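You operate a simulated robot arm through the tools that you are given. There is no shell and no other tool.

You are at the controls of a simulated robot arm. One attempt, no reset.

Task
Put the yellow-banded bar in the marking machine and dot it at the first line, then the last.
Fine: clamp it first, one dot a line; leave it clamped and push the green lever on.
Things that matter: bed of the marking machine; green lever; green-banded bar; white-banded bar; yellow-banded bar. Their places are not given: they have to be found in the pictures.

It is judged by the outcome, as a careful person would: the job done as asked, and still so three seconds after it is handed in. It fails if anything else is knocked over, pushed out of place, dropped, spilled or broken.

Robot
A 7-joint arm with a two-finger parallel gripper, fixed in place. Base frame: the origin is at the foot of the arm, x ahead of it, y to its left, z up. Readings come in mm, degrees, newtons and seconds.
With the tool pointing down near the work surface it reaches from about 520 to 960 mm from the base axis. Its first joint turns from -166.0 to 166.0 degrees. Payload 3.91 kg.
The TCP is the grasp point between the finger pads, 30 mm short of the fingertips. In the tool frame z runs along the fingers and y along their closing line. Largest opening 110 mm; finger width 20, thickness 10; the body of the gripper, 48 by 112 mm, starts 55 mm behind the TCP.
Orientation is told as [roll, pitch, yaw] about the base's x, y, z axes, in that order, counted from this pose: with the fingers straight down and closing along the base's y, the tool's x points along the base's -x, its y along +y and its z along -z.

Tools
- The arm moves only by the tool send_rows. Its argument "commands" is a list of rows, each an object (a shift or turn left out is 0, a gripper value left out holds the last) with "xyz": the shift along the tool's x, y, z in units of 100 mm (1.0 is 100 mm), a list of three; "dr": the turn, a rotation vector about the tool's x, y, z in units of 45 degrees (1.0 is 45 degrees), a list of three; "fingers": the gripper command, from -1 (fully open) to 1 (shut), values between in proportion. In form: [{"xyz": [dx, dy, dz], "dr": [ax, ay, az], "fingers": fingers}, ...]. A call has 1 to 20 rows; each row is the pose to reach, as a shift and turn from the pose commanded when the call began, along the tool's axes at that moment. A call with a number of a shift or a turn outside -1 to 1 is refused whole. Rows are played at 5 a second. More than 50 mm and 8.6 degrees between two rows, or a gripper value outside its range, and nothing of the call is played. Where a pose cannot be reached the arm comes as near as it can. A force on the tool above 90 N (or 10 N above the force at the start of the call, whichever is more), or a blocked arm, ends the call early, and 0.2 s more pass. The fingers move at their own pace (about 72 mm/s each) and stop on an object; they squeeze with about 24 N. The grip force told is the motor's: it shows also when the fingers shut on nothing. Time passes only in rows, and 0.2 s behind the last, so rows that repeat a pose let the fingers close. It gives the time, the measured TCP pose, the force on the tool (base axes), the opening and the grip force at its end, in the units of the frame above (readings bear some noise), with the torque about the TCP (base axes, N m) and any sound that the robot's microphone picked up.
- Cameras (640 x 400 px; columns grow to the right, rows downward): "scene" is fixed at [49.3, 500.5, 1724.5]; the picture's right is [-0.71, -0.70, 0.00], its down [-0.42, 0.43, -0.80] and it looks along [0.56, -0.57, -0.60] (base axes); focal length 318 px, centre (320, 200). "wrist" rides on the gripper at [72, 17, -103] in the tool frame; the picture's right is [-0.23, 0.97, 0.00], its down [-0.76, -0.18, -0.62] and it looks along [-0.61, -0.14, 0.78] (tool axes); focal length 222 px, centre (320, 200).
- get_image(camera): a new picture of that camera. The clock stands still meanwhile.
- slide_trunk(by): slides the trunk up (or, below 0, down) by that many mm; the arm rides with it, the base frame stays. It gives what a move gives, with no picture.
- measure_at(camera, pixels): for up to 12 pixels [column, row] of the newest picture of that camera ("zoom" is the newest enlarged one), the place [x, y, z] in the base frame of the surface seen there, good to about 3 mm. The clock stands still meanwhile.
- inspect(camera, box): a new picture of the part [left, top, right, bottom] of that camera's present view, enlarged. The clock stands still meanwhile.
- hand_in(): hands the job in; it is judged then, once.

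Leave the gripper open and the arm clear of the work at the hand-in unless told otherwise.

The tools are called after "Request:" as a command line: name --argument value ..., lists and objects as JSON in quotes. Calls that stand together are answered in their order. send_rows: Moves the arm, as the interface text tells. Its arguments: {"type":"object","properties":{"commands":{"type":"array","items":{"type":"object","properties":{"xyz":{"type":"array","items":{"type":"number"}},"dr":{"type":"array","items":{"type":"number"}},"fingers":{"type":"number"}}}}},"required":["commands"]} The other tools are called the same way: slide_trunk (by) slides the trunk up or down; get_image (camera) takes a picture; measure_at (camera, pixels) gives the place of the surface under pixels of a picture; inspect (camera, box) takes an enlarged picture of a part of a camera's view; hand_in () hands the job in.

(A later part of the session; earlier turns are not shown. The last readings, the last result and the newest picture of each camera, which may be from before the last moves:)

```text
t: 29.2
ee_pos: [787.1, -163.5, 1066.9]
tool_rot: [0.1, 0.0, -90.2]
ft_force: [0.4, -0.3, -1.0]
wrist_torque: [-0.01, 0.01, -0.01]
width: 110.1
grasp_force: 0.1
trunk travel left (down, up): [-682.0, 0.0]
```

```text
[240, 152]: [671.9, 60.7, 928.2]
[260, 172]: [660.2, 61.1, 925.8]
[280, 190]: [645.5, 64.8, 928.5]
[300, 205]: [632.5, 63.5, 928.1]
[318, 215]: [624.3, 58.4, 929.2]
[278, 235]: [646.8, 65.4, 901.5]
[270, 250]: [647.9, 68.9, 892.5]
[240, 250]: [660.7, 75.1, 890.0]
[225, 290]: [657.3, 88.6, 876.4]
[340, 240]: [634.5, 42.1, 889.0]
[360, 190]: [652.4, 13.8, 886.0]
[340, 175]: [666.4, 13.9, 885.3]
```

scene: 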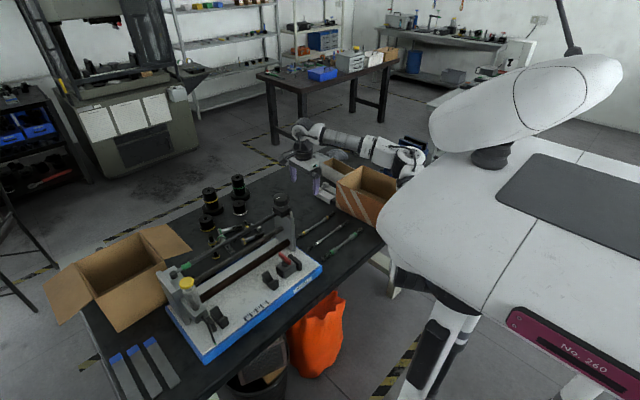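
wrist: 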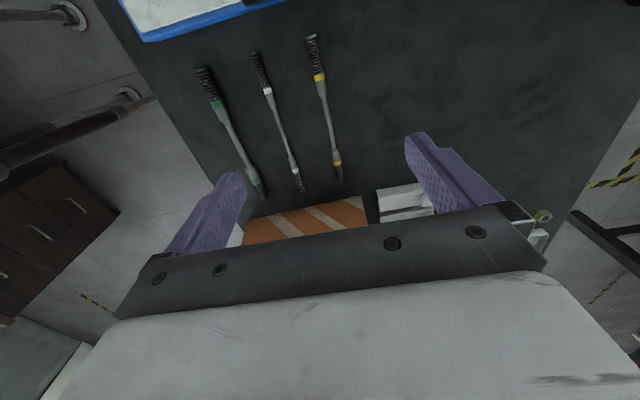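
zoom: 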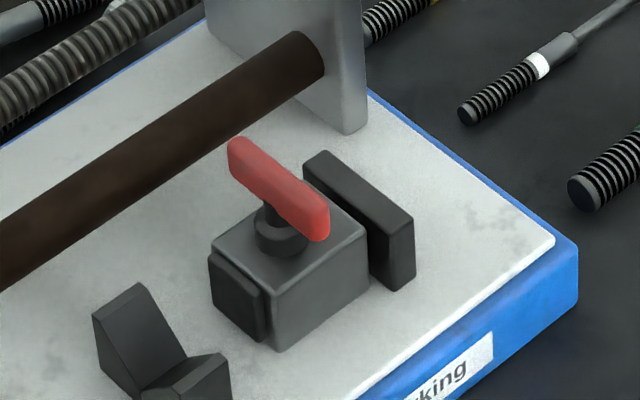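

The red lever is a T-handle centred about (648, 62) lying along x, at z≈928. Now I'll fetch the yellow bar: move over (788.5, −220), narrow the fingers to about 50 mm so they stay clear of the white bar, and go down 100 mm.

Request:
send_rows --commands '[{"xyz": [-0.28, 0.01, 0], "fingers": 0.1}, {"xyz": [-0.565, 0.015, 0], "fingers": 0.1}, {"xyz": [-0.565, 0.015, 0.4], "fingers": 0.1}, {"xyz": [-0.565, 0.015, 0.8], "fingers": 0.1}, {"xyz": [-0.565, 0.015, 1.0], "fingers": 0.1}, {"xyz": [-0.565, 0.015, 1.0], "fingers": 0.1}]'

Request:
get_image --camera "wrist"

```text
t: 30.6
ee_pos: [790.3, -218.3, 968.7]
tool_rot: [0.1, 0.0, -90.2]
ft_force: [-0.3, 0.0, 0.3]
wrist_torque: [0.0, -0.03, 0.0]
width: 49.7
grasp_force: 0.0
trunk travel left (down, up): [-682.0, 0.0]
```

```text
taken
```

wrist: 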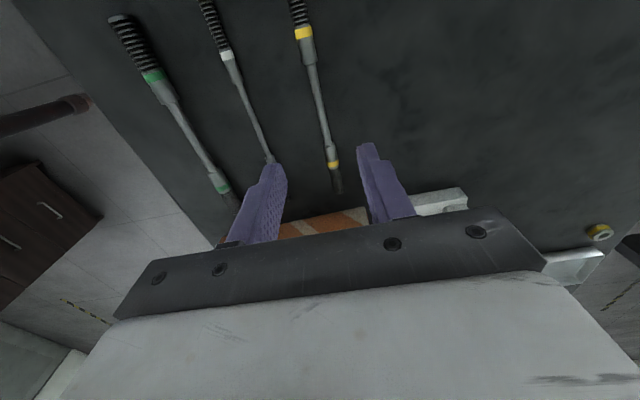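

The fingers are at about 50 mm opening. I'll check the bar position again from this nearer view.

Request:
measure_at --camera "wrist" --pixels '[[300, 12], [303, 32], [308, 50], [313, 75], [318, 95], [322, 115], [326, 135], [331, 152], [333, 165], [336, 185], [262, 140], [245, 100]]'

Request:
inspect --camera "wrist" --box '[240, 0, 400, 200]'

```text
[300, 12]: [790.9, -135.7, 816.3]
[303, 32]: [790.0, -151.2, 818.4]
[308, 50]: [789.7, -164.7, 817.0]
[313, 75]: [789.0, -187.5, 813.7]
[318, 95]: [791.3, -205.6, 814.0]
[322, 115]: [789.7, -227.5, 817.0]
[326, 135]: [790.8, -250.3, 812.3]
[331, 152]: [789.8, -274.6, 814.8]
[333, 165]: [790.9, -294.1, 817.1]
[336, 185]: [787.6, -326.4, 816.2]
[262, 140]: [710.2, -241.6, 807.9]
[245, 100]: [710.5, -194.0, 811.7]
```

```text
2.00 times, centred on (320, 100) of wrist
```

zoom: 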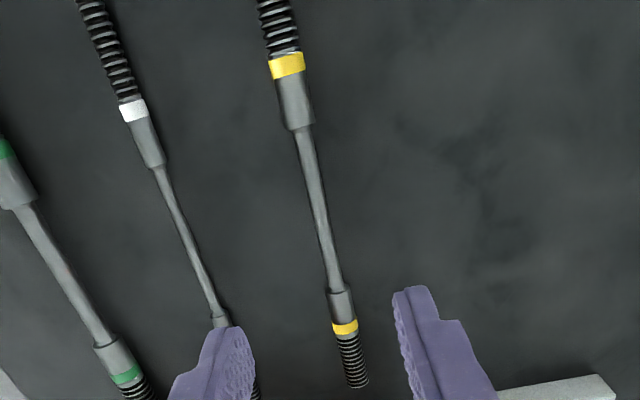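

The bar axis is at x≈790, middle at y≈−221. I'll go down 100 mm, then check before the last 34 mm.

Request:
send_rows --commands '[{"xyz": [-0.02, 0, 0.4], "fingers": 0.1}, {"xyz": [-0.02, 0, 0.8], "fingers": 0.1}, {"xyz": [-0.02, 0, 1.0], "fingers": 0.1}, {"xyz": [-0.02, 0, 1.0], "fingers": 0.1}]'

Request:
get_image --camera "wrist"

```text
t: 31.6
ee_pos: [789.7, -219.6, 869.8]
tool_rot: [0.2, 0.1, -90.1]
ft_force: [-0.2, -0.8, -0.6]
wrist_torque: [0.01, 0.01, 0.0]
width: 49.3
grasp_force: 0.1
trunk travel left (down, up): [-682.0, 0.0]
```

```text
taken
```

wrist: 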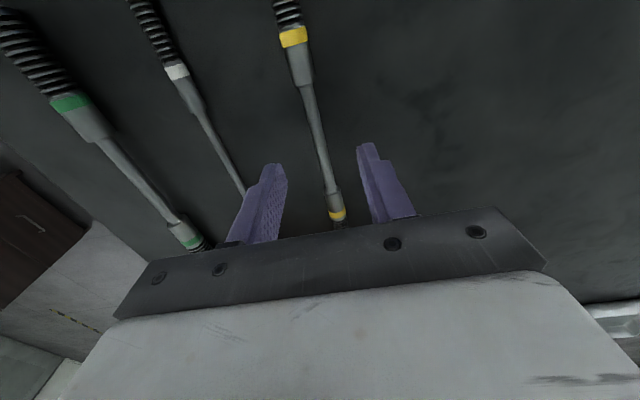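

The bar runs between the fingers. I'll go down 35 mm (tips about 5 mm above the table) and close.

Request:
send_rows --commands '[{"xyz": [0, 0, 0.2], "fingers": 0.1}, {"xyz": [0, 0, 0.35], "fingers": 0.1}, {"xyz": [0, 0, 0.35], "fingers": 0.1}, {"xyz": [0, 0, 0.35], "fingers": 1}, {"xyz": [0, 0, 0.35], "fingers": 1}, {"xyz": [0, 0, 0.35], "fingers": 1}, {"xyz": [0, 0, 0.35], "fingers": 1}]'

Request:
get_image --camera "wrist"

```text
t: 33.2
ee_pos: [789.9, -219.6, 833.6]
tool_rot: [0.0, 0.0, -90.1]
ft_force: [0.8, 0.2, 0.3]
wrist_torque: [-0.08, -0.02, 0.02]
width: 9.0
grasp_force: 24.2
trunk travel left (down, up): [-682.0, 0.0]
```

```text
taken
```

wrist: 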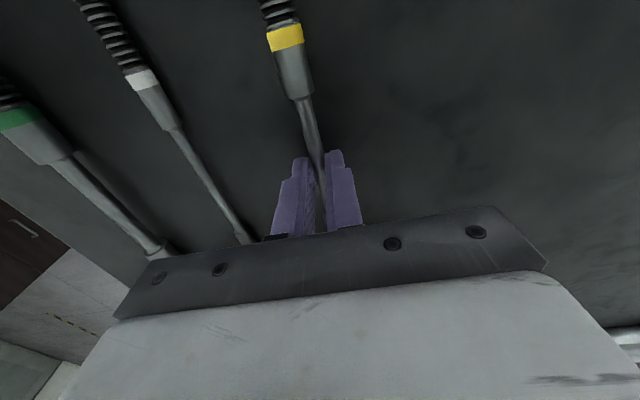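

Gripped: opening 9 mm, grip force 24 N. I'll lift 100 mm.

Request:
send_rows --commands '[{"xyz": [0, 0, -0.15], "fingers": 1}, {"xyz": [0, 0, -0.4], "fingers": 1}, {"xyz": [0, 0, -0.7], "fingers": 1}, {"xyz": [0, 0, -1.0], "fingers": 1}, {"xyz": [0, 0, -1.0], "fingers": 1}]'

Request:
get_image --camera "wrist"

Request:
inspect --camera "scene" --box '[270, 140, 400, 260]'

```text
t: 34.4
ee_pos: [788.8, -221.3, 932.2]
tool_rot: [0.0, 0.0, -90.1]
ft_force: [-0.4, -0.1, -2.6]
wrist_torque: [0.01, 0.03, 0.02]
width: 8.8
grasp_force: 23.9
trunk travel left (down, up): [-682.0, 0.0]
```

```text
taken
```

wrist: 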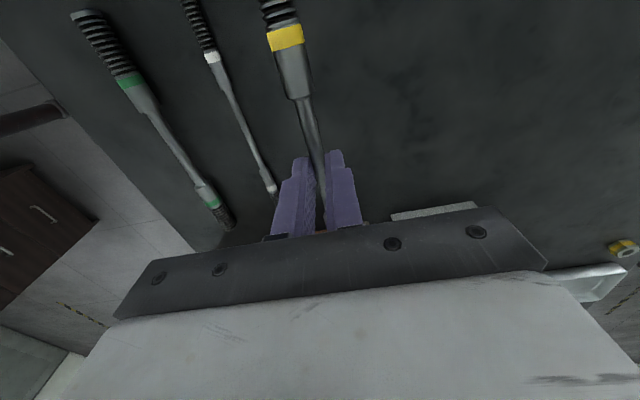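

```text
3.33 times, centred on (335, 200) of scene
```

zoom: 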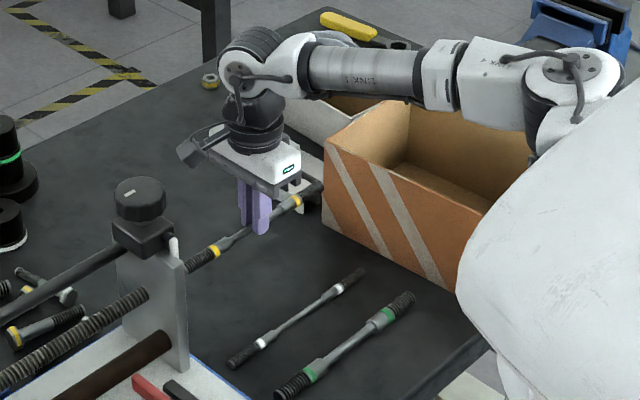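

The bar is held level. I'll measure the bar's bands in hand and the orange box's near top corner, to plan the transfer path.

Request:
measure_at --camera "wrist" --pixels '[[281, 10], [287, 38], [293, 70], [305, 105], [311, 125]]'

Request:
measure_at --camera "zoom" --pixels '[[328, 145], [328, 200], [460, 215], [462, 290], [410, 100], [176, 250], [172, 240]]'

```text
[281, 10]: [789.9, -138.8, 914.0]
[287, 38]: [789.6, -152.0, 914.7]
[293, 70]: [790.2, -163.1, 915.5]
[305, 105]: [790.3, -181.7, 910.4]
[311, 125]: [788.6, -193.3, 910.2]
```

```text
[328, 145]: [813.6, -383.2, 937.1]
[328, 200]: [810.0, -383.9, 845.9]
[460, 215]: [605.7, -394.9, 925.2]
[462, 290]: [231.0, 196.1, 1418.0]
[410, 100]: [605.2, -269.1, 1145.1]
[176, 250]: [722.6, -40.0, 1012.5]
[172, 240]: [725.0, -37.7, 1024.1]
```

The orange box starts at y≈−383, clear of the bar's end (−341). Plan: rise 80 mm, shift −x to 650, then carry +y at z≈1012 over the clamp (top 928). First the rise and −x.

Request:
send_rows --commands '[{"xyz": [0, 0, -0.3], "fingers": 1}, {"xyz": [0, 0, -0.6], "fingers": 1}, {"xyz": [0, -0.2, -0.8], "fingers": 1}, {"xyz": [0, -0.5, -0.8], "fingers": 1}, {"xyz": [0, -0.8, -0.8], "fingers": 1}, {"xyz": [0, -1.0, -0.8], "fingers": 1}, {"xyz": [0, -1.0, -0.8], "fingers": 1}]'

Request:
send_rows --commands '[{"xyz": [0.1, -0.2, 0], "fingers": 1}, {"xyz": [0.4, -0.4, 0], "fingers": 1}, {"xyz": [0.7, -0.4, 0], "fingers": 1}, {"xyz": [1.0, -0.4, 0], "fingers": 1}, {"xyz": [1.0, -0.4, 0], "fingers": 1}]'

Request:
get_image --camera "wrist"

```text
t: 36.0
ee_pos: [689.7, -220.7, 1012.3]
tool_rot: [0.1, -0.1, -90.2]
ft_force: [0.2, -0.6, -3.3]
wrist_torque: [-0.01, 0.0, -0.01]
width: 8.8
grasp_force: 24.2
trunk travel left (down, up): [-682.0, 0.0]
```

```text
t: 37.2
ee_pos: [648.8, -123.1, 1011.3]
tool_rot: [0.2, 0.1, -90.0]
ft_force: [1.0, -0.2, -2.3]
wrist_torque: [0.02, -0.01, -0.05]
width: 9.0
grasp_force: 23.7
trunk travel left (down, up): [-682.0, 0.0]
```

```text
taken
```

wrist: 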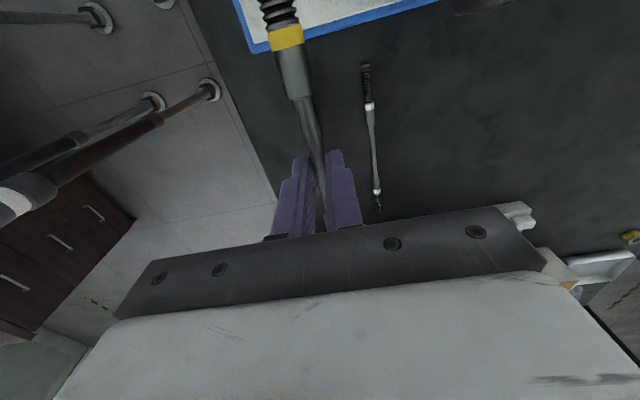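

The bar is steady in the hand at (649, −123, 1011). I'll carry on +y, 300 mm in three calls.

Request:
send_rows --commands '[{"xyz": [0.3, 0, 0], "fingers": 1}, {"xyz": [0.65, 0, 0], "fingers": 1}, {"xyz": [1.0, 0, 0], "fingers": 1}, {"xyz": [1.0, 0, 0], "fingers": 1}]'

Request:
send_rows --commands '[{"xyz": [0.3, 0, 0], "fingers": 1}, {"xyz": [0.65, 0, 0], "fingers": 1}, {"xyz": [1.0, 0, 0], "fingers": 1}, {"xyz": [1.0, 0, 0], "fingers": 1}]'

Request:
send_rows --commands '[{"xyz": [0.3, 0, 0], "fingers": 1}, {"xyz": [0.65, 0, 0], "fingers": 1}, {"xyz": [0.8, 0, 0], "fingers": 1}, {"xyz": [0.8, 0, 0], "fingers": 1}]'

Request:
get_image --camera "wrist"

Request:
get_image --camera "scene"

```text
t: 38.2
ee_pos: [647.7, -20.8, 1014.4]
tool_rot: [0.1, 0.0, -90.1]
ft_force: [-1.0, 0.0, -2.4]
wrist_torque: [0.0, 0.01, 0.01]
width: 9.0
grasp_force: 24.5
trunk travel left (down, up): [-682.0, 0.0]
```

```text
t: 39.2
ee_pos: [650.0, 78.9, 1014.7]
tool_rot: [0.1, 0.1, -90.0]
ft_force: [-1.7, 0.0, -3.2]
wrist_torque: [0.02, 0.03, 0.0]
width: 8.8
grasp_force: 23.7
trunk travel left (down, up): [-682.0, 0.0]
```

```text
t: 40.2
ee_pos: [650.4, 155.6, 1011.5]
tool_rot: [0.1, 0.0, -90.0]
ft_force: [-0.7, -0.8, -3.1]
wrist_torque: [-0.02, 0.05, 0.01]
width: 8.9
grasp_force: 23.9
trunk travel left (down, up): [-682.0, 0.0]
```

```text
taken
```

wrist: 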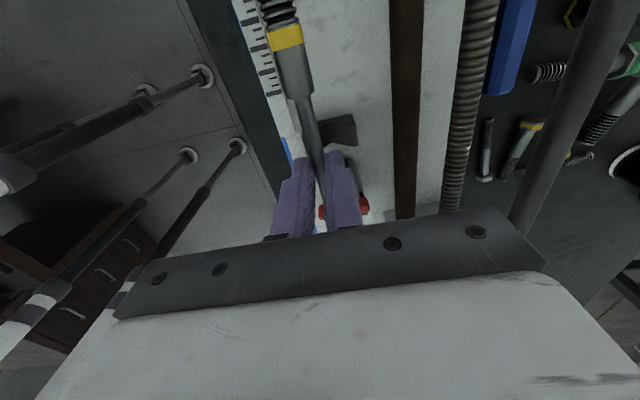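

```text
taken
```

scene: 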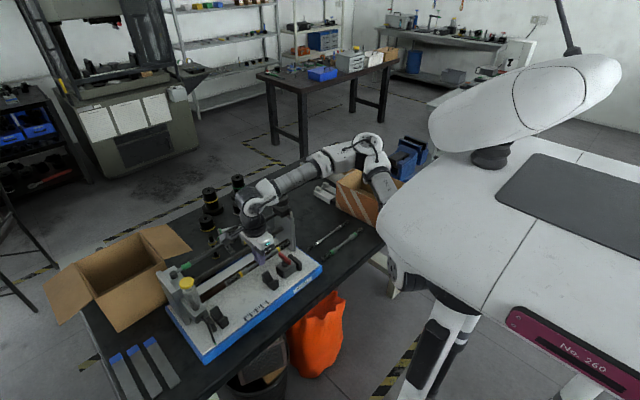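

I'll look closer at the machine with the bar hovering, and re-measure the V groove bottoms and the gap between stop plate and jaw.

Request:
inspect --camera "scene" --box '[180, 230, 310, 340]'

Request:
inspect --camera "scene" --box '[195, 300, 245, 340]'

Request:
measure_at --camera "zoom" --pixels '[[205, 180], [215, 195], [175, 150], [220, 210], [245, 225], [262, 250], [240, 130], [275, 215], [300, 205], [320, 225], [330, 195], [345, 240]]'

```text
3.64 times, centred on (245, 285) of scene
```

zoom: 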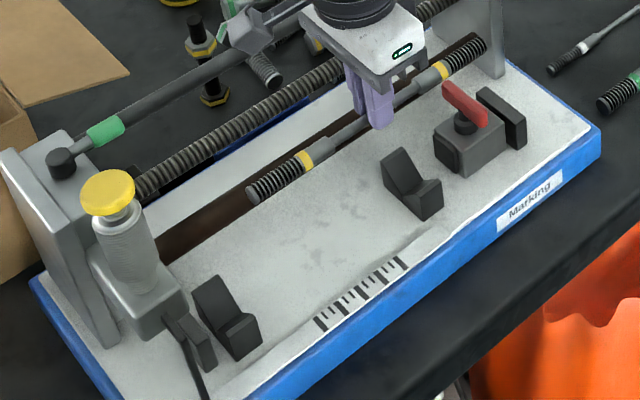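

```text
10.00 times, centred on (220, 320) of scene
```

zoom: 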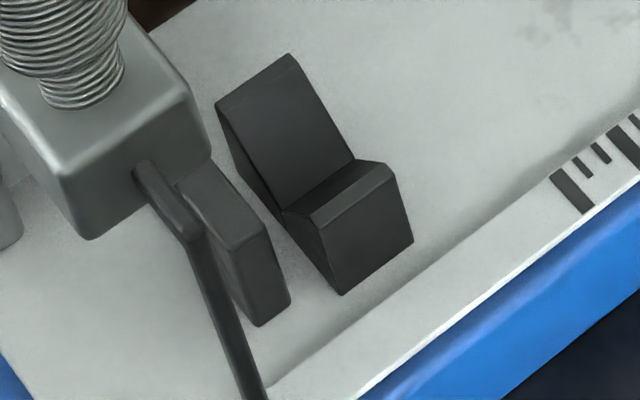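

```text
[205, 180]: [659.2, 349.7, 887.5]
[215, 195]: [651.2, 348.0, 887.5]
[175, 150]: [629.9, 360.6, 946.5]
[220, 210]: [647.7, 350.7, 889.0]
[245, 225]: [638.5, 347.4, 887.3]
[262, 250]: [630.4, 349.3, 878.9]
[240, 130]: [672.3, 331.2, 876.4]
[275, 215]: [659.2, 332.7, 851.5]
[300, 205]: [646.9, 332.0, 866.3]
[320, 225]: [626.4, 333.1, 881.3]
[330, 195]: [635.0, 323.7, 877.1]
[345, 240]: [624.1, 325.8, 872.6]
```

V-blocks: left spans y≈308–332, right y≈115–137, centre x≈650. The stop plate begins at y≈344. I'll bring the bar centre to y=216 at this height, then go down 90 mm to about z=921.

Request:
send_rows --commands '[{"xyz": [0.3, 0, 0], "fingers": 1}, {"xyz": [0.6, 0, 0], "fingers": 1}, {"xyz": [0.6, 0, 0.1], "fingers": 1}, {"xyz": [0.6, 0, 0.3], "fingers": 1}, {"xyz": [0.6, 0, 0.5], "fingers": 1}, {"xyz": [0.6, 0, 0.5], "fingers": 1}]'

Request:
get_image --camera "wrist"

Request:
inspect --camera "scene" --box '[180, 230, 310, 340]'

```text
t: 41.6
ee_pos: [648.1, 218.9, 961.9]
tool_rot: [0.1, 0.0, -90.1]
ft_force: [0.0, 0.2, -3.2]
wrist_torque: [0.0, 0.02, 0.02]
width: 8.9
grasp_force: 23.7
trunk travel left (down, up): [-682.0, 0.0]
```

```text
taken
```

wrist: 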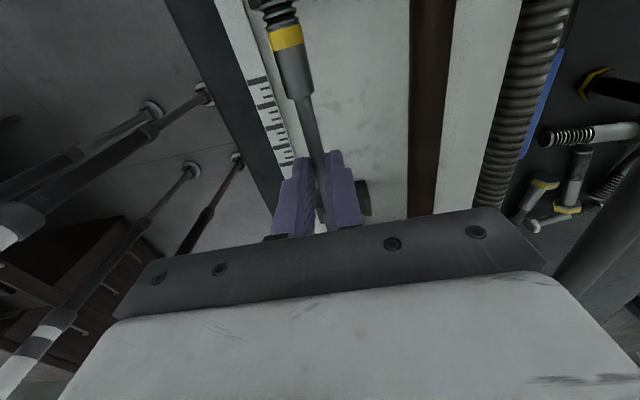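

```text
3.64 times, centred on (245, 285) of scene
```

zoom: 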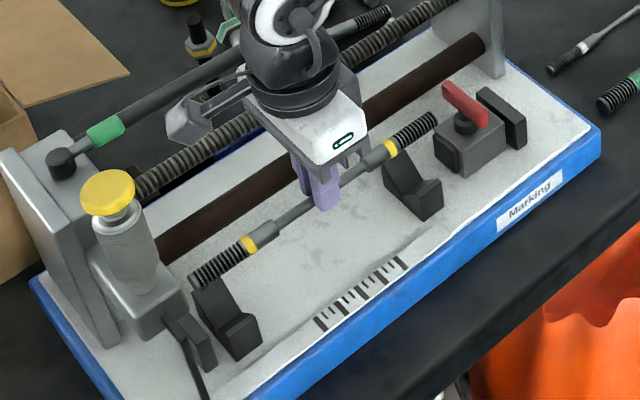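

The bar hovers over the V-blocks. I'll measure its ends and bands in this zoom.

Request:
measure_at --camera "zoom" --pixels '[[194, 278], [205, 275], [225, 262], [249, 245], [270, 232], [390, 148], [415, 130], [430, 121], [434, 117], [448, 160], [440, 140], [210, 330]]'

```text
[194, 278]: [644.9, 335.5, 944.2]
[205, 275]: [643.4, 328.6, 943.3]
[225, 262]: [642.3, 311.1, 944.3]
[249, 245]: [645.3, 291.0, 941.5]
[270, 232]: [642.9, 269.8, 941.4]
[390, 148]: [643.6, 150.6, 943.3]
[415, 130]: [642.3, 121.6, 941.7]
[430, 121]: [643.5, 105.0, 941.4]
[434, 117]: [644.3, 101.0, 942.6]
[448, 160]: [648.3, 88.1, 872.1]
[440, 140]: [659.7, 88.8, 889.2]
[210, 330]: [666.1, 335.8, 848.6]
```

The bar's axis is at x≈650, with its centre near y≈220 — slightly toward the stop. I'll shift −4 mm in y and lower 50 mm to z≈911.

Request:
send_rows --commands '[{"xyz": [-0.04, 0.01, 0.1], "fingers": 1}, {"xyz": [-0.04, 0.01, 0.25], "fingers": 1}, {"xyz": [-0.04, 0.01, 0.4], "fingers": 1}, {"xyz": [-0.04, 0.01, 0.5], "fingers": 1}, {"xyz": [-0.04, 0.01, 0.5], "fingers": 1}]'

Request:
inspect --camera "scene" --box '[180, 250, 310, 340]'

Request:
inspect --camera "wrist" --box '[240, 0, 400, 240]'

```text
t: 42.8
ee_pos: [649.8, 215.5, 914.0]
tool_rot: [0.1, 0.0, -90.0]
ft_force: [-0.3, -0.3, -2.1]
wrist_torque: [0.02, 0.0, 0.02]
width: 8.9
grasp_force: 24.1
trunk travel left (down, up): [-682.0, 0.0]
```

```text
4.44 times, centred on (245, 295) of scene
```

zoom: 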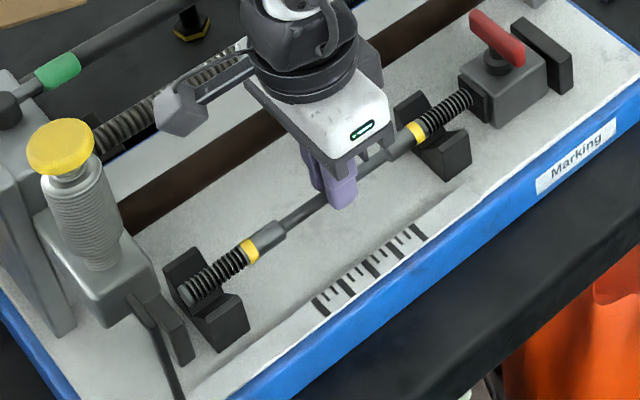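

```text
1.67 times, centred on (320, 120) of wrist
```

zoom: 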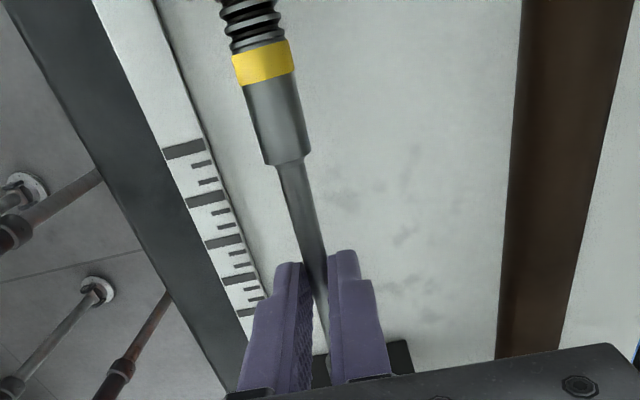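

The bar is just above the V-blocks, with the ends clear of stop and jaw. I'll lower 9 mm and watch the force.

Request:
send_rows --commands '[{"xyz": [0, 0, 0.04], "fingers": 1}, {"xyz": [0, 0, 0.07], "fingers": 1}, {"xyz": [0, 0, 0.09], "fingers": 1}, {"xyz": [0, 0, 0.09], "fingers": 1}]'

Request:
send_rows --commands '[{"xyz": [0, 0, 0.02], "fingers": 1}, {"xyz": [0, 0, 0.03], "fingers": 1}, {"xyz": [0, 0, 0.03], "fingers": 1}]'

```text
t: 43.8
ee_pos: [648.6, 215.4, 905.6]
tool_rot: [0.1, 0.0, -90.1]
ft_force: [-0.1, 0.7, -2.8]
wrist_torque: [-0.02, 0.01, 0.0]
width: 8.5
grasp_force: 23.8
trunk travel left (down, up): [-682.0, 0.0]
```

```text
t: 44.6
ee_pos: [649.8, 215.1, 902.0]
tool_rot: [0.1, 0.1, -90.2]
ft_force: [0.2, 0.4, -3.6]
wrist_torque: [0.01, -0.01, 0.02]
width: 8.9
grasp_force: 24.1
trunk travel left (down, up): [-682.0, 0.0]
```

No contact yet (force still the bar's weight). I'll lower in 2 mm steps.

Request:
send_rows --commands '[{"xyz": [0, 0, 0.02], "fingers": 1}, {"xyz": [0, 0, 0.02], "fingers": 1}]'

Request:
send_rows --commands '[{"xyz": [0, 0, 0.02], "fingers": 1}, {"xyz": [0, 0, 0.02], "fingers": 1}]'

Request:
inspect --camera "scene" --box '[180, 250, 310, 340]'

```text
t: 45.2
ee_pos: [650.5, 216.1, 899.7]
tool_rot: [0.1, 0.0, -90.1]
ft_force: [1.5, -0.2, -1.2]
wrist_torque: [-0.08, -0.02, 0.03]
width: 9.0
grasp_force: 24.1
trunk travel left (down, up): [-682.0, 0.0]
```

```text
t: 45.8
ee_pos: [649.9, 216.6, 899.7]
tool_rot: [0.3, 0.1, -90.1]
ft_force: [8.0, -0.1, 9.1]
wrist_torque: [-0.09, -0.18, 0.08]
width: 8.8
grasp_force: 23.6
trunk travel left (down, up): [-682.0, 0.0]
```

```text
4.44 times, centred on (245, 295) of scene
```

zoom: 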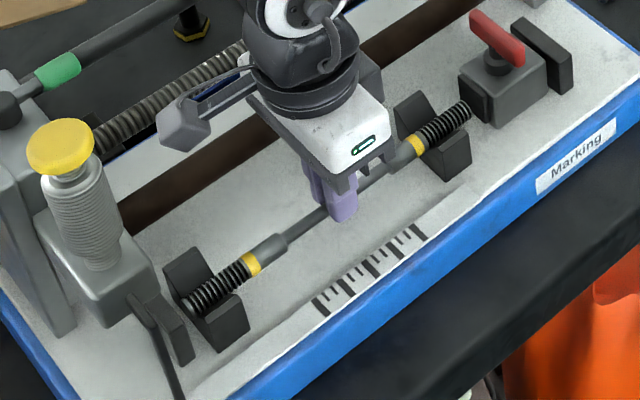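

Contact: force is up 9 N with a +8 N sideways push, so the V centre is slightly further +x. I'll ease 1.5 mm in +x and see the force.

Request:
send_rows --commands '[{"xyz": [0, 0.015, 0], "fingers": 1}, {"xyz": [0, 0.015, 0], "fingers": 1}]'

```text
t: 46.4
ee_pos: [651.9, 214.2, 898.8]
tool_rot: [0.2, 0.1, -90.0]
ft_force: [6.1, 0.7, 9.1]
wrist_torque: [0.09, -0.14, 0.04]
width: 8.8
grasp_force: 23.8
trunk travel left (down, up): [-682.0, 0.0]
```

Still a +6 N sideways push; I'll ease another 2 mm in +x.

Request:
send_rows --commands '[{"xyz": [0, 0.02, 0.0], "fingers": 1}, {"xyz": [0, 0.02, 0.0], "fingers": 1}]'

Request:
inspect --camera "wrist" --box '[220, 0, 400, 240]'

```text
t: 47.0
ee_pos: [651.6, 215.4, 895.6]
tool_rot: [-0.3, 0.0, -90.1]
ft_force: [0.0, 0.9, -2.0]
wrist_torque: [0.03, -0.05, 0.02]
width: 8.7
grasp_force: 24.0
trunk travel left (down, up): [-682.0, 0.0]
```

```text
1.67 times, centred on (310, 120) of wrist
```

zoom: 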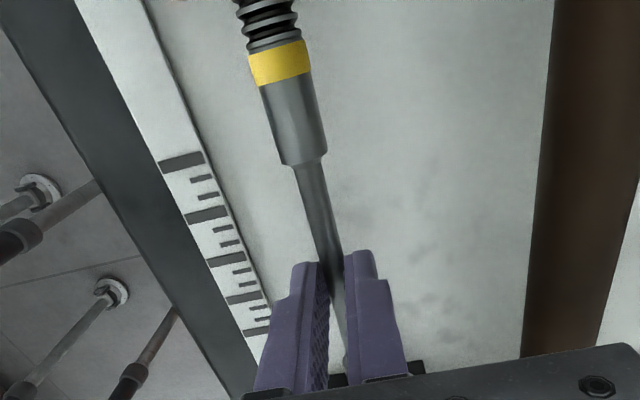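

The sideways force vanished and the bar is nearly centred. I'll lower 2 mm more to seat it.

Request:
send_rows --commands '[{"xyz": [0, 0, 0.02], "fingers": 1}, {"xyz": [0, 0, 0.02], "fingers": 1}]'

```text
t: 47.6
ee_pos: [654.3, 215.3, 895.9]
tool_rot: [0.1, 0.0, -90.1]
ft_force: [1.0, 0.4, -1.1]
wrist_torque: [-0.07, 0.0, 0.03]
width: 8.7
grasp_force: 24.0
trunk travel left (down, up): [-682.0, 0.0]
```

Request:
send_rows --commands '[{"xyz": [0, 0, 0.02], "fingers": 1}, {"xyz": [0, 0, 0.02], "fingers": 1}]'

```text
t: 48.2
ee_pos: [655.4, 215.0, 895.9]
tool_rot: [0.3, 0.2, -90.1]
ft_force: [8.7, 3.8, 10.3]
wrist_torque: [-0.15, -0.23, 0.03]
width: 8.8
grasp_force: 24.0
trunk travel left (down, up): [-682.0, 0.0]
```

The V centre seems nearer x≈655. I'll ease another 2 mm in +x.

Request:
send_rows --commands '[{"xyz": [0, 0.02, 0.0], "fingers": 1}, {"xyz": [0, 0.02, 0.0], "fingers": 1}]'

```text
t: 48.8
ee_pos: [655.6, 214.8, 895.1]
tool_rot: [0.1, 0.1, -90.0]
ft_force: [0.1, -0.6, 12.7]
wrist_torque: [0.36, -0.04, 0.03]
width: 8.8
grasp_force: 23.6
trunk travel left (down, up): [-682.0, 0.0]
```

Now it is purely vertical (12.7 N), so the bar is seated in both V slopes. I'll open the fingers to about 45 mm and check.

Request:
send_rows --commands '[{"xyz": [0, 0, -0.01], "fingers": 0.6}, {"xyz": [0, 0, -0.01], "fingers": 0.2}, {"xyz": [0, 0, -0.01], "fingers": 0.2}, {"xyz": [0, 0, -0.01], "fingers": 0.2}]'

Request:
inspect --camera "scene" --box '[180, 250, 310, 340]'

Request:
get_image --camera "wrist"

```text
t: 49.8
ee_pos: [656.4, 215.3, 895.5]
tool_rot: [0.1, 0.0, -90.1]
ft_force: [0.6, 0.1, -0.1]
wrist_torque: [0.01, -0.01, 0.01]
width: 43.7
grasp_force: 0.1
trunk travel left (down, up): [-682.0, 0.0]
```

```text
4.44 times, centred on (245, 295) of scene
```

zoom: 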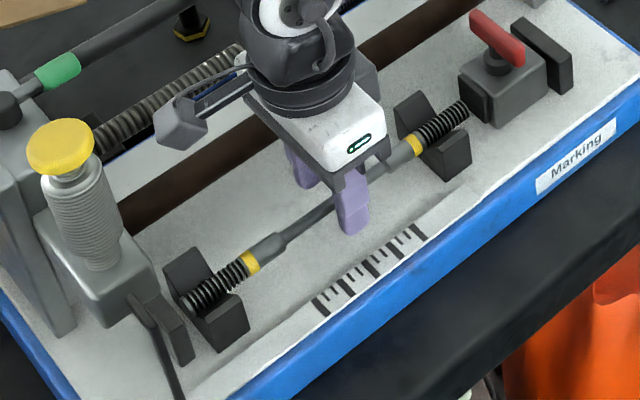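

```text
taken
```

wrist: 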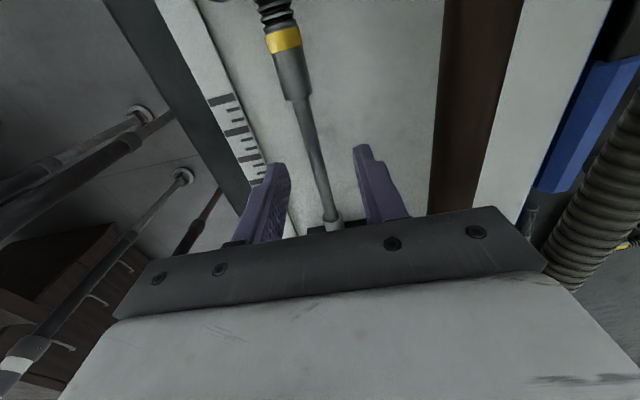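

The bar lies in both V-blocks. I'll rise 100 mm, then go over the red lever at (648, 62) while turning the wrist back to yaw 0, so the fingers can grip across the T-handle.

Request:
send_rows --commands '[{"xyz": [0, 0, -0.3], "fingers": 0.2}, {"xyz": [0, 0, -0.7], "fingers": 0.2}, {"xyz": [0, 0, -1.0], "fingers": 0.2}, {"xyz": [0, 0, -1.0], "fingers": 0.2}]'

Request:
send_rows --commands '[{"xyz": [-0.2, 0, 0], "dr": [0, 0, -0.16], "fingers": 0.2}, {"xyz": [-0.4, 0, 0], "dr": [0, 0, -0.33], "fingers": 0.2}, {"xyz": [-0.6, -0.02, 0], "dr": [0, 0, -0.5], "fingers": 0.2}, {"xyz": [-0.8, -0.04, 0], "dr": [0, 0, -0.67], "fingers": 0.2}, {"xyz": [-1.0, -0.06, 0], "dr": [0, 0, -0.84], "fingers": 0.2}, {"xyz": [-1.0, -0.06, 0], "dr": [0, 0, -1.0], "fingers": 0.2}, {"xyz": [-1.0, -0.06, 0], "dr": [0, 0, -1.0], "fingers": 0.2}]'

Request:
send_rows --commands '[{"dr": [0, 0, -0.16], "fingers": 0.2}, {"dr": [0, 0, -0.33], "fingers": 0.2}, {"dr": [0, 0, -0.5], "fingers": 0.2}, {"dr": [0, 0, -0.67], "fingers": 0.2}, {"dr": [0, 0, -0.84], "fingers": 0.2}, {"dr": [0, 0, -1.0], "fingers": 0.2}, {"dr": [0, 0, -1.0], "fingers": 0.2}]'

Request:
get_image --camera "wrist"

```text
t: 50.8
ee_pos: [656.7, 215.4, 994.7]
tool_rot: [0.1, -0.1, -90.1]
ft_force: [0.4, 0.2, -0.4]
wrist_torque: [0.0, -0.01, -0.02]
width: 44.1
grasp_force: 0.0
trunk travel left (down, up): [-682.0, 0.0]
```

```text
t: 52.4
ee_pos: [648.8, 115.2, 994.9]
tool_rot: [0.0, -0.2, -45.0]
ft_force: [-0.5, 0.8, -0.1]
wrist_torque: [-0.02, 0.0, -0.02]
width: 44.1
grasp_force: 0.0
trunk travel left (down, up): [-682.0, 0.0]
```

```text
t: 54.0
ee_pos: [649.2, 114.7, 994.8]
tool_rot: [0.0, -0.1, -0.1]
ft_force: [0.2, -0.2, 0.4]
wrist_torque: [-0.02, -0.01, 0.01]
width: 43.5
grasp_force: 0.0
trunk travel left (down, up): [-682.0, 0.0]
```

```text
taken
```

wrist: 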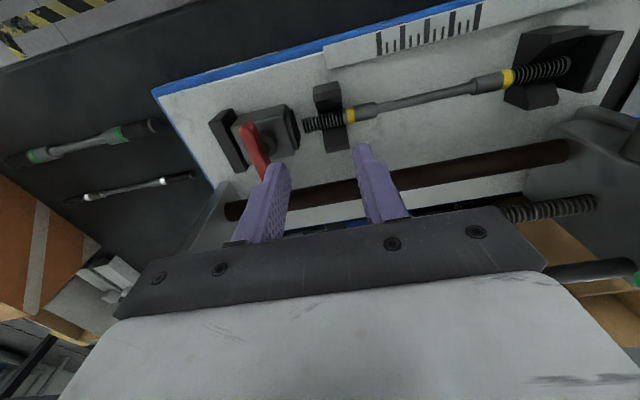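

Yaw is 0 now. The red lever is at (255, 150) and the bar sits in the V's. I'll zoom in and measure the clamp, lever, jaw and bar end.

Request:
inspect --camera "wrist" --box '[190, 70, 370, 190]'

Request:
measure_at --camera "zoom" --pixels '[[205, 200], [225, 250], [250, 300], [265, 330], [265, 225], [345, 180], [380, 160], [420, 195], [545, 160], [110, 200], [300, 230], [240, 150]]'

Request:
inspect --camera "wrist" --box '[450, 10, 640, 130]'

```text
3.33 times, centred on (280, 130) of wrist
```

zoom: 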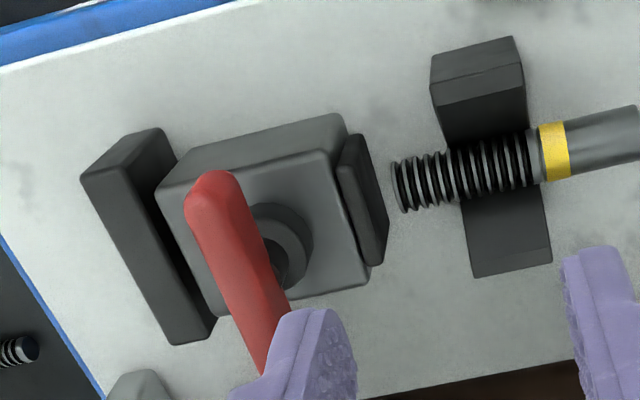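

```text
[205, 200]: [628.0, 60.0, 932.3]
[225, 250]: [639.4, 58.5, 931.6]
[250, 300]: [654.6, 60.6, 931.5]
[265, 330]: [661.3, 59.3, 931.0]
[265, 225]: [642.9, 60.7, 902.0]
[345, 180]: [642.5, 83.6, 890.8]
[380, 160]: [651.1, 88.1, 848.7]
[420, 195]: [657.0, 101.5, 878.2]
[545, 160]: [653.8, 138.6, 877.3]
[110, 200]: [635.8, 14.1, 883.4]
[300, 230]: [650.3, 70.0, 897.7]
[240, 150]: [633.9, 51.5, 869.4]
```

```text
3.33 times, centred on (545, 70) of wrist
```

zoom: 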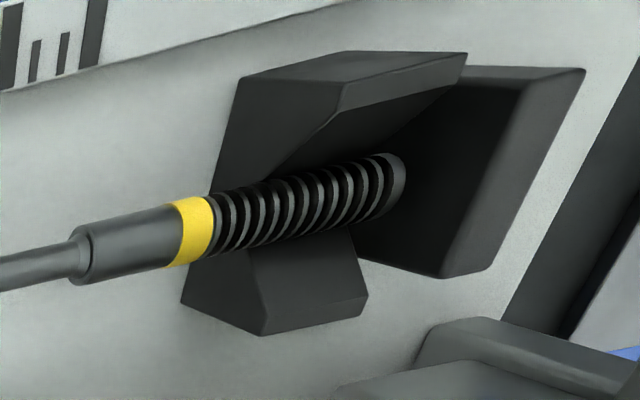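

The jaw face is at y≈89 and the bar's right end at about y≈96. The red handle runs along x at y≈60, top z≈931. I'll go over it and down, so the fingers straddle it with tips near z≈919.

Request:
send_rows --commands '[{"xyz": [0, -0.3, 0], "fingers": 0.2}, {"xyz": [0, -0.545, 0], "fingers": 0.2}, {"xyz": [0, -0.545, 0.25], "fingers": 0.2}, {"xyz": [0, -0.545, 0.45], "fingers": 0.2}, {"xyz": [0, -0.545, 0.45], "fingers": 0.2}]'

Request:
get_image --camera "wrist"

Request:
inspect --camera "scene" --box '[250, 220, 330, 290]'

```text
t: 55.2
ee_pos: [652.2, 60.8, 949.9]
tool_rot: [0.0, -0.2, -0.1]
ft_force: [-0.3, -0.7, 0.2]
wrist_torque: [-0.01, -0.01, 0.0]
width: 44.0
grasp_force: 0.1
trunk travel left (down, up): [-682.0, 0.0]
```

```text
taken
```

wrist: 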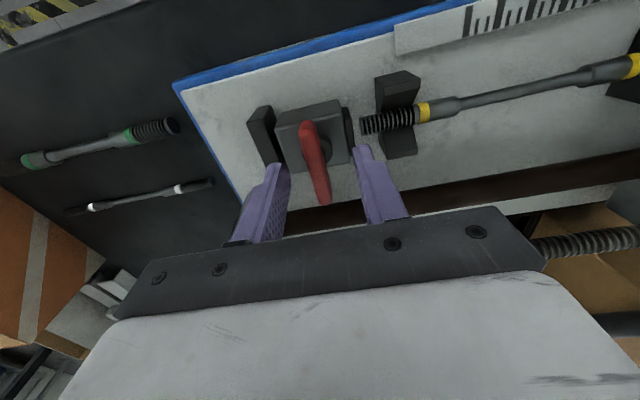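

```text
5.71 times, centred on (290, 255) of scene
```

zoom: 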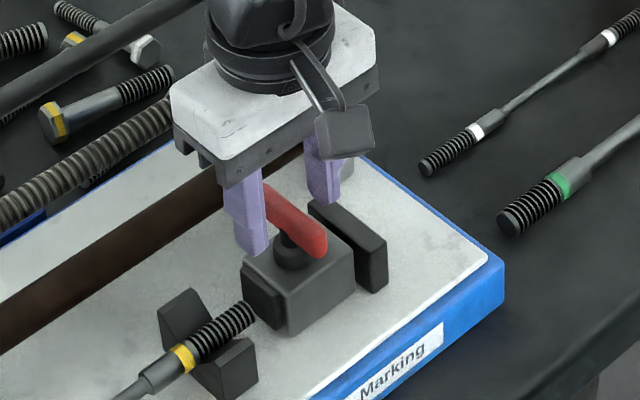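

The fingers straddle the handle. I'll close on it.

Request:
send_rows --commands '[{"fingers": 1}, {"fingers": 1}, {"fingers": 1}, {"fingers": 1}]'

Request:
inspect --camera "wrist" --box '[220, 70, 440, 220]'

```text
t: 56.2
ee_pos: [652.5, 59.3, 950.5]
tool_rot: [0.0, -0.1, 0.0]
ft_force: [-0.9, -5.1, -0.9]
wrist_torque: [-0.21, 0.01, 0.0]
width: 10.9
grasp_force: 45.5
trunk travel left (down, up): [-682.0, 0.0]
```

```text
2.67 times, centred on (330, 145) of wrist
```

zoom: 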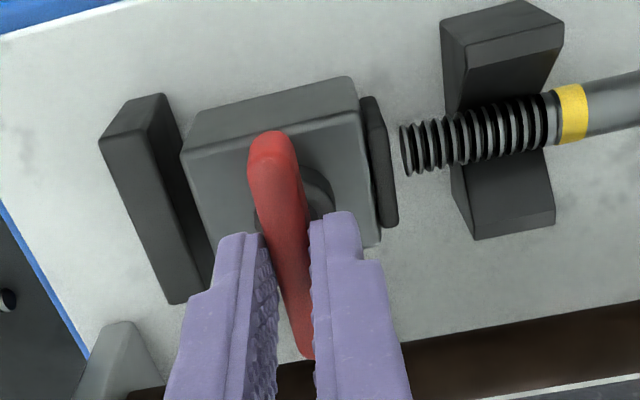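

Gripped (10.9 mm). I'll try turning it clockwise seen from above (tool +z) by about 9° and watch the torque.

Request:
send_rows --commands '[{"dr": [0, 0, 0.1], "fingers": 1}, {"dr": [0, 0, 0.2], "fingers": 1}, {"dr": [0, 0, 0.2], "fingers": 1}]'

Request:
inspect --camera "wrist" --box '[220, 70, 440, 220]'

```text
t: 57.0
ee_pos: [652.3, 58.6, 949.6]
tool_rot: [0.1, -0.2, -9.2]
ft_force: [21.1, 0.8, 1.3]
wrist_torque: [0.14, -0.01, -0.02]
width: 10.7
grasp_force: 44.8
trunk travel left (down, up): [-682.0, 0.0]
```

```text
2.67 times, centred on (330, 145) of wrist
```

zoom: 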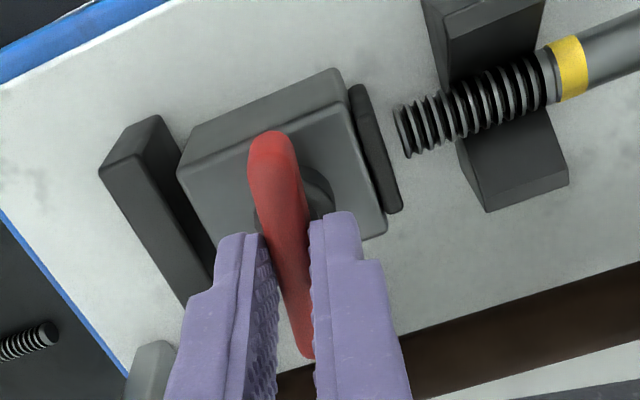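

The handle turned 9° freely with the grip (torque near zero), though with a 21 N push in +x from a pivot offset. I'll continue the turn by about 18° more with a small +x ease.

Request:
send_rows --commands '[{"xyz": [-0.01, 0, 0], "dr": [0, 0, 0.1], "fingers": 1}, {"xyz": [-0.015, 0, 0], "dr": [0, 0, 0.2], "fingers": 1}, {"xyz": [-0.02, 0, 0], "dr": [0, 0, 0.3], "fingers": 1}, {"xyz": [-0.02, 0, 0], "dr": [0, 0, 0.4], "fingers": 1}, {"xyz": [-0.02, 0, 0], "dr": [0, 0, 0.4], "fingers": 1}]'

Request:
inspect --camera "wrist" --box '[220, 70, 440, 220]'

Request:
inspect --camera "scene" --box '[250, 220, 330, 290]'

```text
t: 58.2
ee_pos: [652.9, 60.4, 950.3]
tool_rot: [0.1, -0.2, -27.2]
ft_force: [26.2, 11.0, 14.9]
wrist_torque: [0.33, -0.54, 0.03]
width: 10.6
grasp_force: 45.2
trunk travel left (down, up): [-682.0, 0.0]
```

```text
2.67 times, centred on (330, 145) of wrist
```

zoom: 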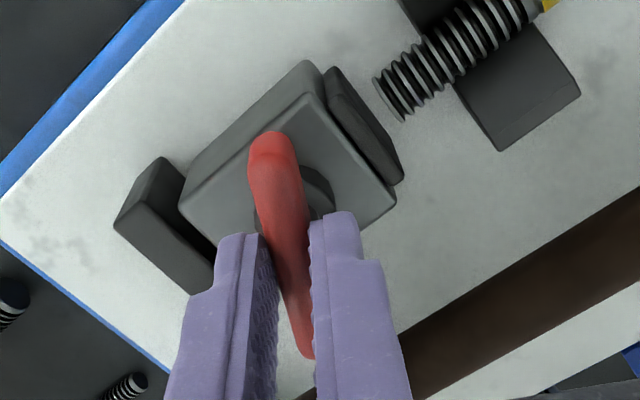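

```text
5.71 times, centred on (290, 255) of scene
```

zoom: 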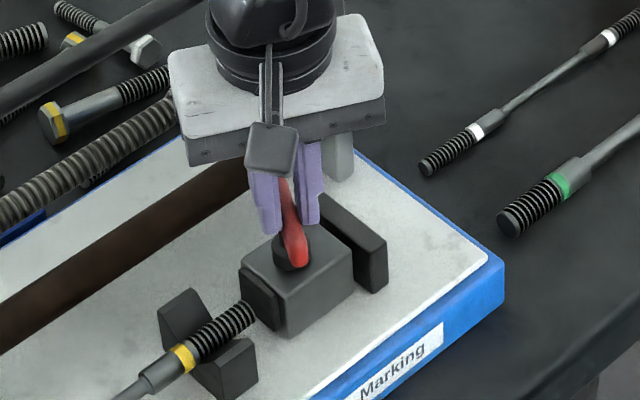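

It turns on. I'll measure the jaw pad and bar end now to see whether the jaw moved.

Request:
measure_at --camera "zoom" --pixels '[[252, 285], [262, 300], [275, 310], [285, 290], [330, 255], [250, 310], [345, 225], [365, 240], [380, 265]]'

Request:
measure_at --camera "wrist" --pixels '[[353, 108], [361, 125], [346, 112], [330, 125], [370, 101], [280, 148]]'

```text
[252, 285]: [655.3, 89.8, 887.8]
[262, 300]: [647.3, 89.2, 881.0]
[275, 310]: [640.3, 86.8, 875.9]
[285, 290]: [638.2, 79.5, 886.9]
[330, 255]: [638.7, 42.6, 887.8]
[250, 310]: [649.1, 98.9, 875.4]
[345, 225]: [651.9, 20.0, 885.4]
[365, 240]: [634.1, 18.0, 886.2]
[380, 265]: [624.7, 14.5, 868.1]
```

```text
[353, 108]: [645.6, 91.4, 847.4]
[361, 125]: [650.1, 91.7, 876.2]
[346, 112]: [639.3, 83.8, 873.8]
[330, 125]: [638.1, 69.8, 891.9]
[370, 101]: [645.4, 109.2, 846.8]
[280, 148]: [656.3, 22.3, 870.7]
```

The pad face reads y≈91.7 against 88 before, which suggests it is moving toward the bar. I'll turn further by about 22°, easing a little.

Request:
send_rows --commands '[{"xyz": [-0.005, 0.005, 0], "dr": [0, 0, 0.12], "fingers": 1}, {"xyz": [-0.01, 0.01, 0], "dr": [0, 0, 0.24], "fingers": 1}, {"xyz": [-0.015, 0.01, 0], "dr": [0, 0, 0.36], "fingers": 1}, {"xyz": [-0.015, 0.01, 0], "dr": [0, 0, 0.5], "fingers": 1}, {"xyz": [-0.015, 0.01, 0], "dr": [0, 0, 0.5], "fingers": 1}]'

Request:
inspect --camera "wrist" --box '[220, 50, 440, 220]'

Request:
inspect --camera "scene" --box '[250, 220, 330, 290]'

Request:
measure_at --camera "zoom" --pixels '[[252, 285], [262, 300], [275, 310], [285, 290], [330, 255], [250, 310], [345, 225], [245, 300], [258, 320]]'

```text
t: 59.4
ee_pos: [654.7, 61.1, 950.0]
tool_rot: [0.2, 0.0, -49.6]
ft_force: [12.2, 20.6, 12.9]
wrist_torque: [0.26, -0.43, 0.07]
width: 10.5
grasp_force: 44.8
trunk travel left (down, up): [-682.0, 0.0]
```

```text
2.35 times, centred on (330, 135) of wrist
```

zoom: 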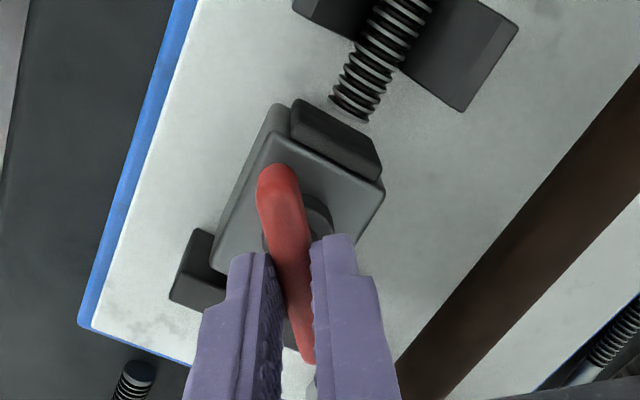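

```text
5.71 times, centred on (290, 255) of scene
```

zoom: 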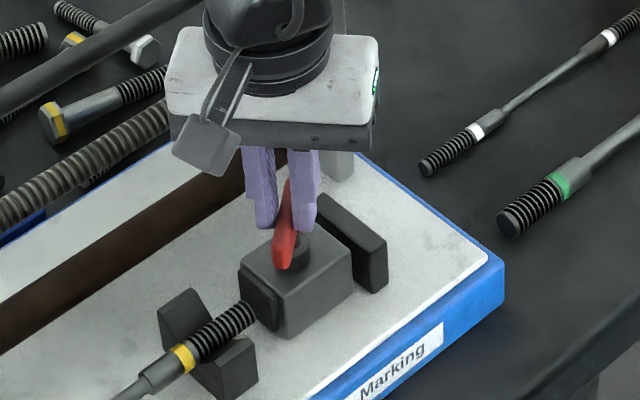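

```text
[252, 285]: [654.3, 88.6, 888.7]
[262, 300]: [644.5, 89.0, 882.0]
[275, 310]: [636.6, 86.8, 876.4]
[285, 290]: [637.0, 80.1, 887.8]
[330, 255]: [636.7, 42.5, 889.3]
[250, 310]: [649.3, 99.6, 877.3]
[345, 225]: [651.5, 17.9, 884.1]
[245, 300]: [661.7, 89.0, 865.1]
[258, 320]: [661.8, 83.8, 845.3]
```

I'll compare the clamp with the first 8x picture of the same box.

Request:
inspect --camera "scene" --box '[260, 235, 320, 285]'

```text
8.00 times, centred on (290, 260) of scene
```

zoom: 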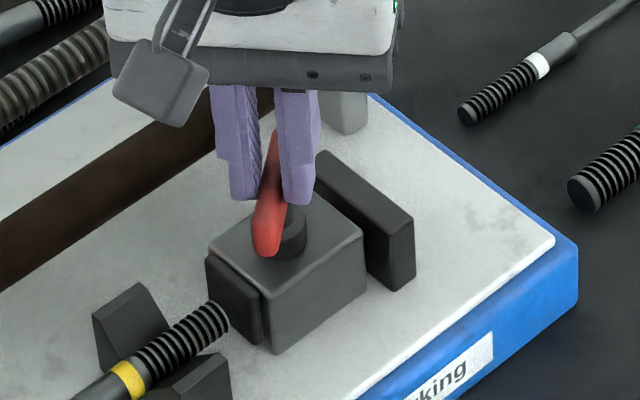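

The block seems to have shifted about 0.5 scene px toward +y. I'll measure the same points as in the first picture, at the block's back edge and pad.

Request:
measure_at --camera "zoom" --pixels '[[225, 290], [240, 250], [340, 240], [355, 232], [360, 245], [362, 270], [330, 300], [390, 200], [380, 215], [400, 250], [215, 265], [250, 330]]'

```text
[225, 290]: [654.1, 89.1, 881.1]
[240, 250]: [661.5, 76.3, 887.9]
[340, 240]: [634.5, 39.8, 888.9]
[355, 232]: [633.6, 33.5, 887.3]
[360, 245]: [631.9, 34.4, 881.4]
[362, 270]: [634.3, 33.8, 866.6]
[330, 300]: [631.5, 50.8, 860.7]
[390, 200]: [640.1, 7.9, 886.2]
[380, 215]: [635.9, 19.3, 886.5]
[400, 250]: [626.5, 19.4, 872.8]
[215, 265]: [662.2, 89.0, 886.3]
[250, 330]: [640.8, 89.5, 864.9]
```

Not decisive. I'll turn on another ~40° clockwise to put the handle along y, watching the force.

Request:
send_rows --commands '[{"xyz": [0, 0.005, 0], "dr": [0, 0, 0.15], "fingers": 1}, {"xyz": [0, 0.01, 0], "dr": [0, 0, 0.3], "fingers": 1}, {"xyz": [0, 0.01, 0], "dr": [0, 0, 0.45], "fingers": 1}, {"xyz": [0, 0.01, 0], "dr": [0, 0, 0.6], "fingers": 1}, {"xyz": [0, 0.01, 0], "dr": [0, 0, 0.75], "fingers": 1}, {"xyz": [0, 0.01, 0], "dr": [0, 0, 0.9], "fingers": 1}, {"xyz": [0, 0.01, 0], "dr": [0, 0, 0.9], "fingers": 1}]'

Request:
inspect --camera "scene" --box '[260, 235, 320, 285]'

Request:
inspect --camera "wrist" --box '[220, 30, 440, 220]'

```text
t: 61.0
ee_pos: [655.4, 63.9, 951.2]
tool_rot: [0.2, 0.3, -90.0]
ft_force: [9.2, 34.5, 1.8]
wrist_torque: [0.49, -0.15, 0.05]
width: 10.6
grasp_force: 44.5
trunk travel left (down, up): [-682.0, 0.0]
```

```text
8.00 times, centred on (290, 260) of scene
```

zoom: 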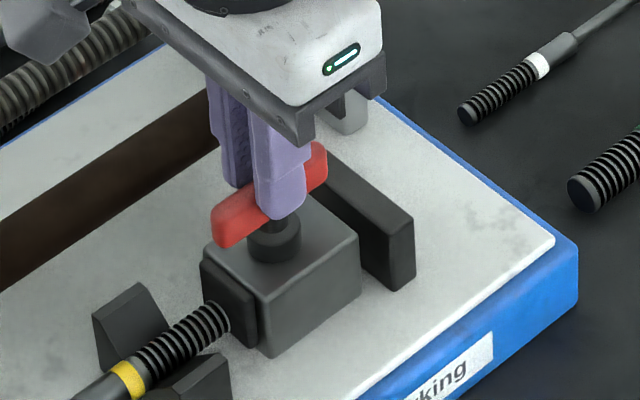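

```text
2.11 times, centred on (330, 125) of wrist
```

zoom: 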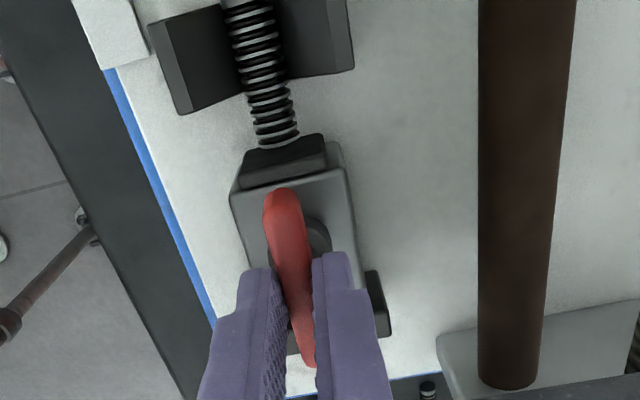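

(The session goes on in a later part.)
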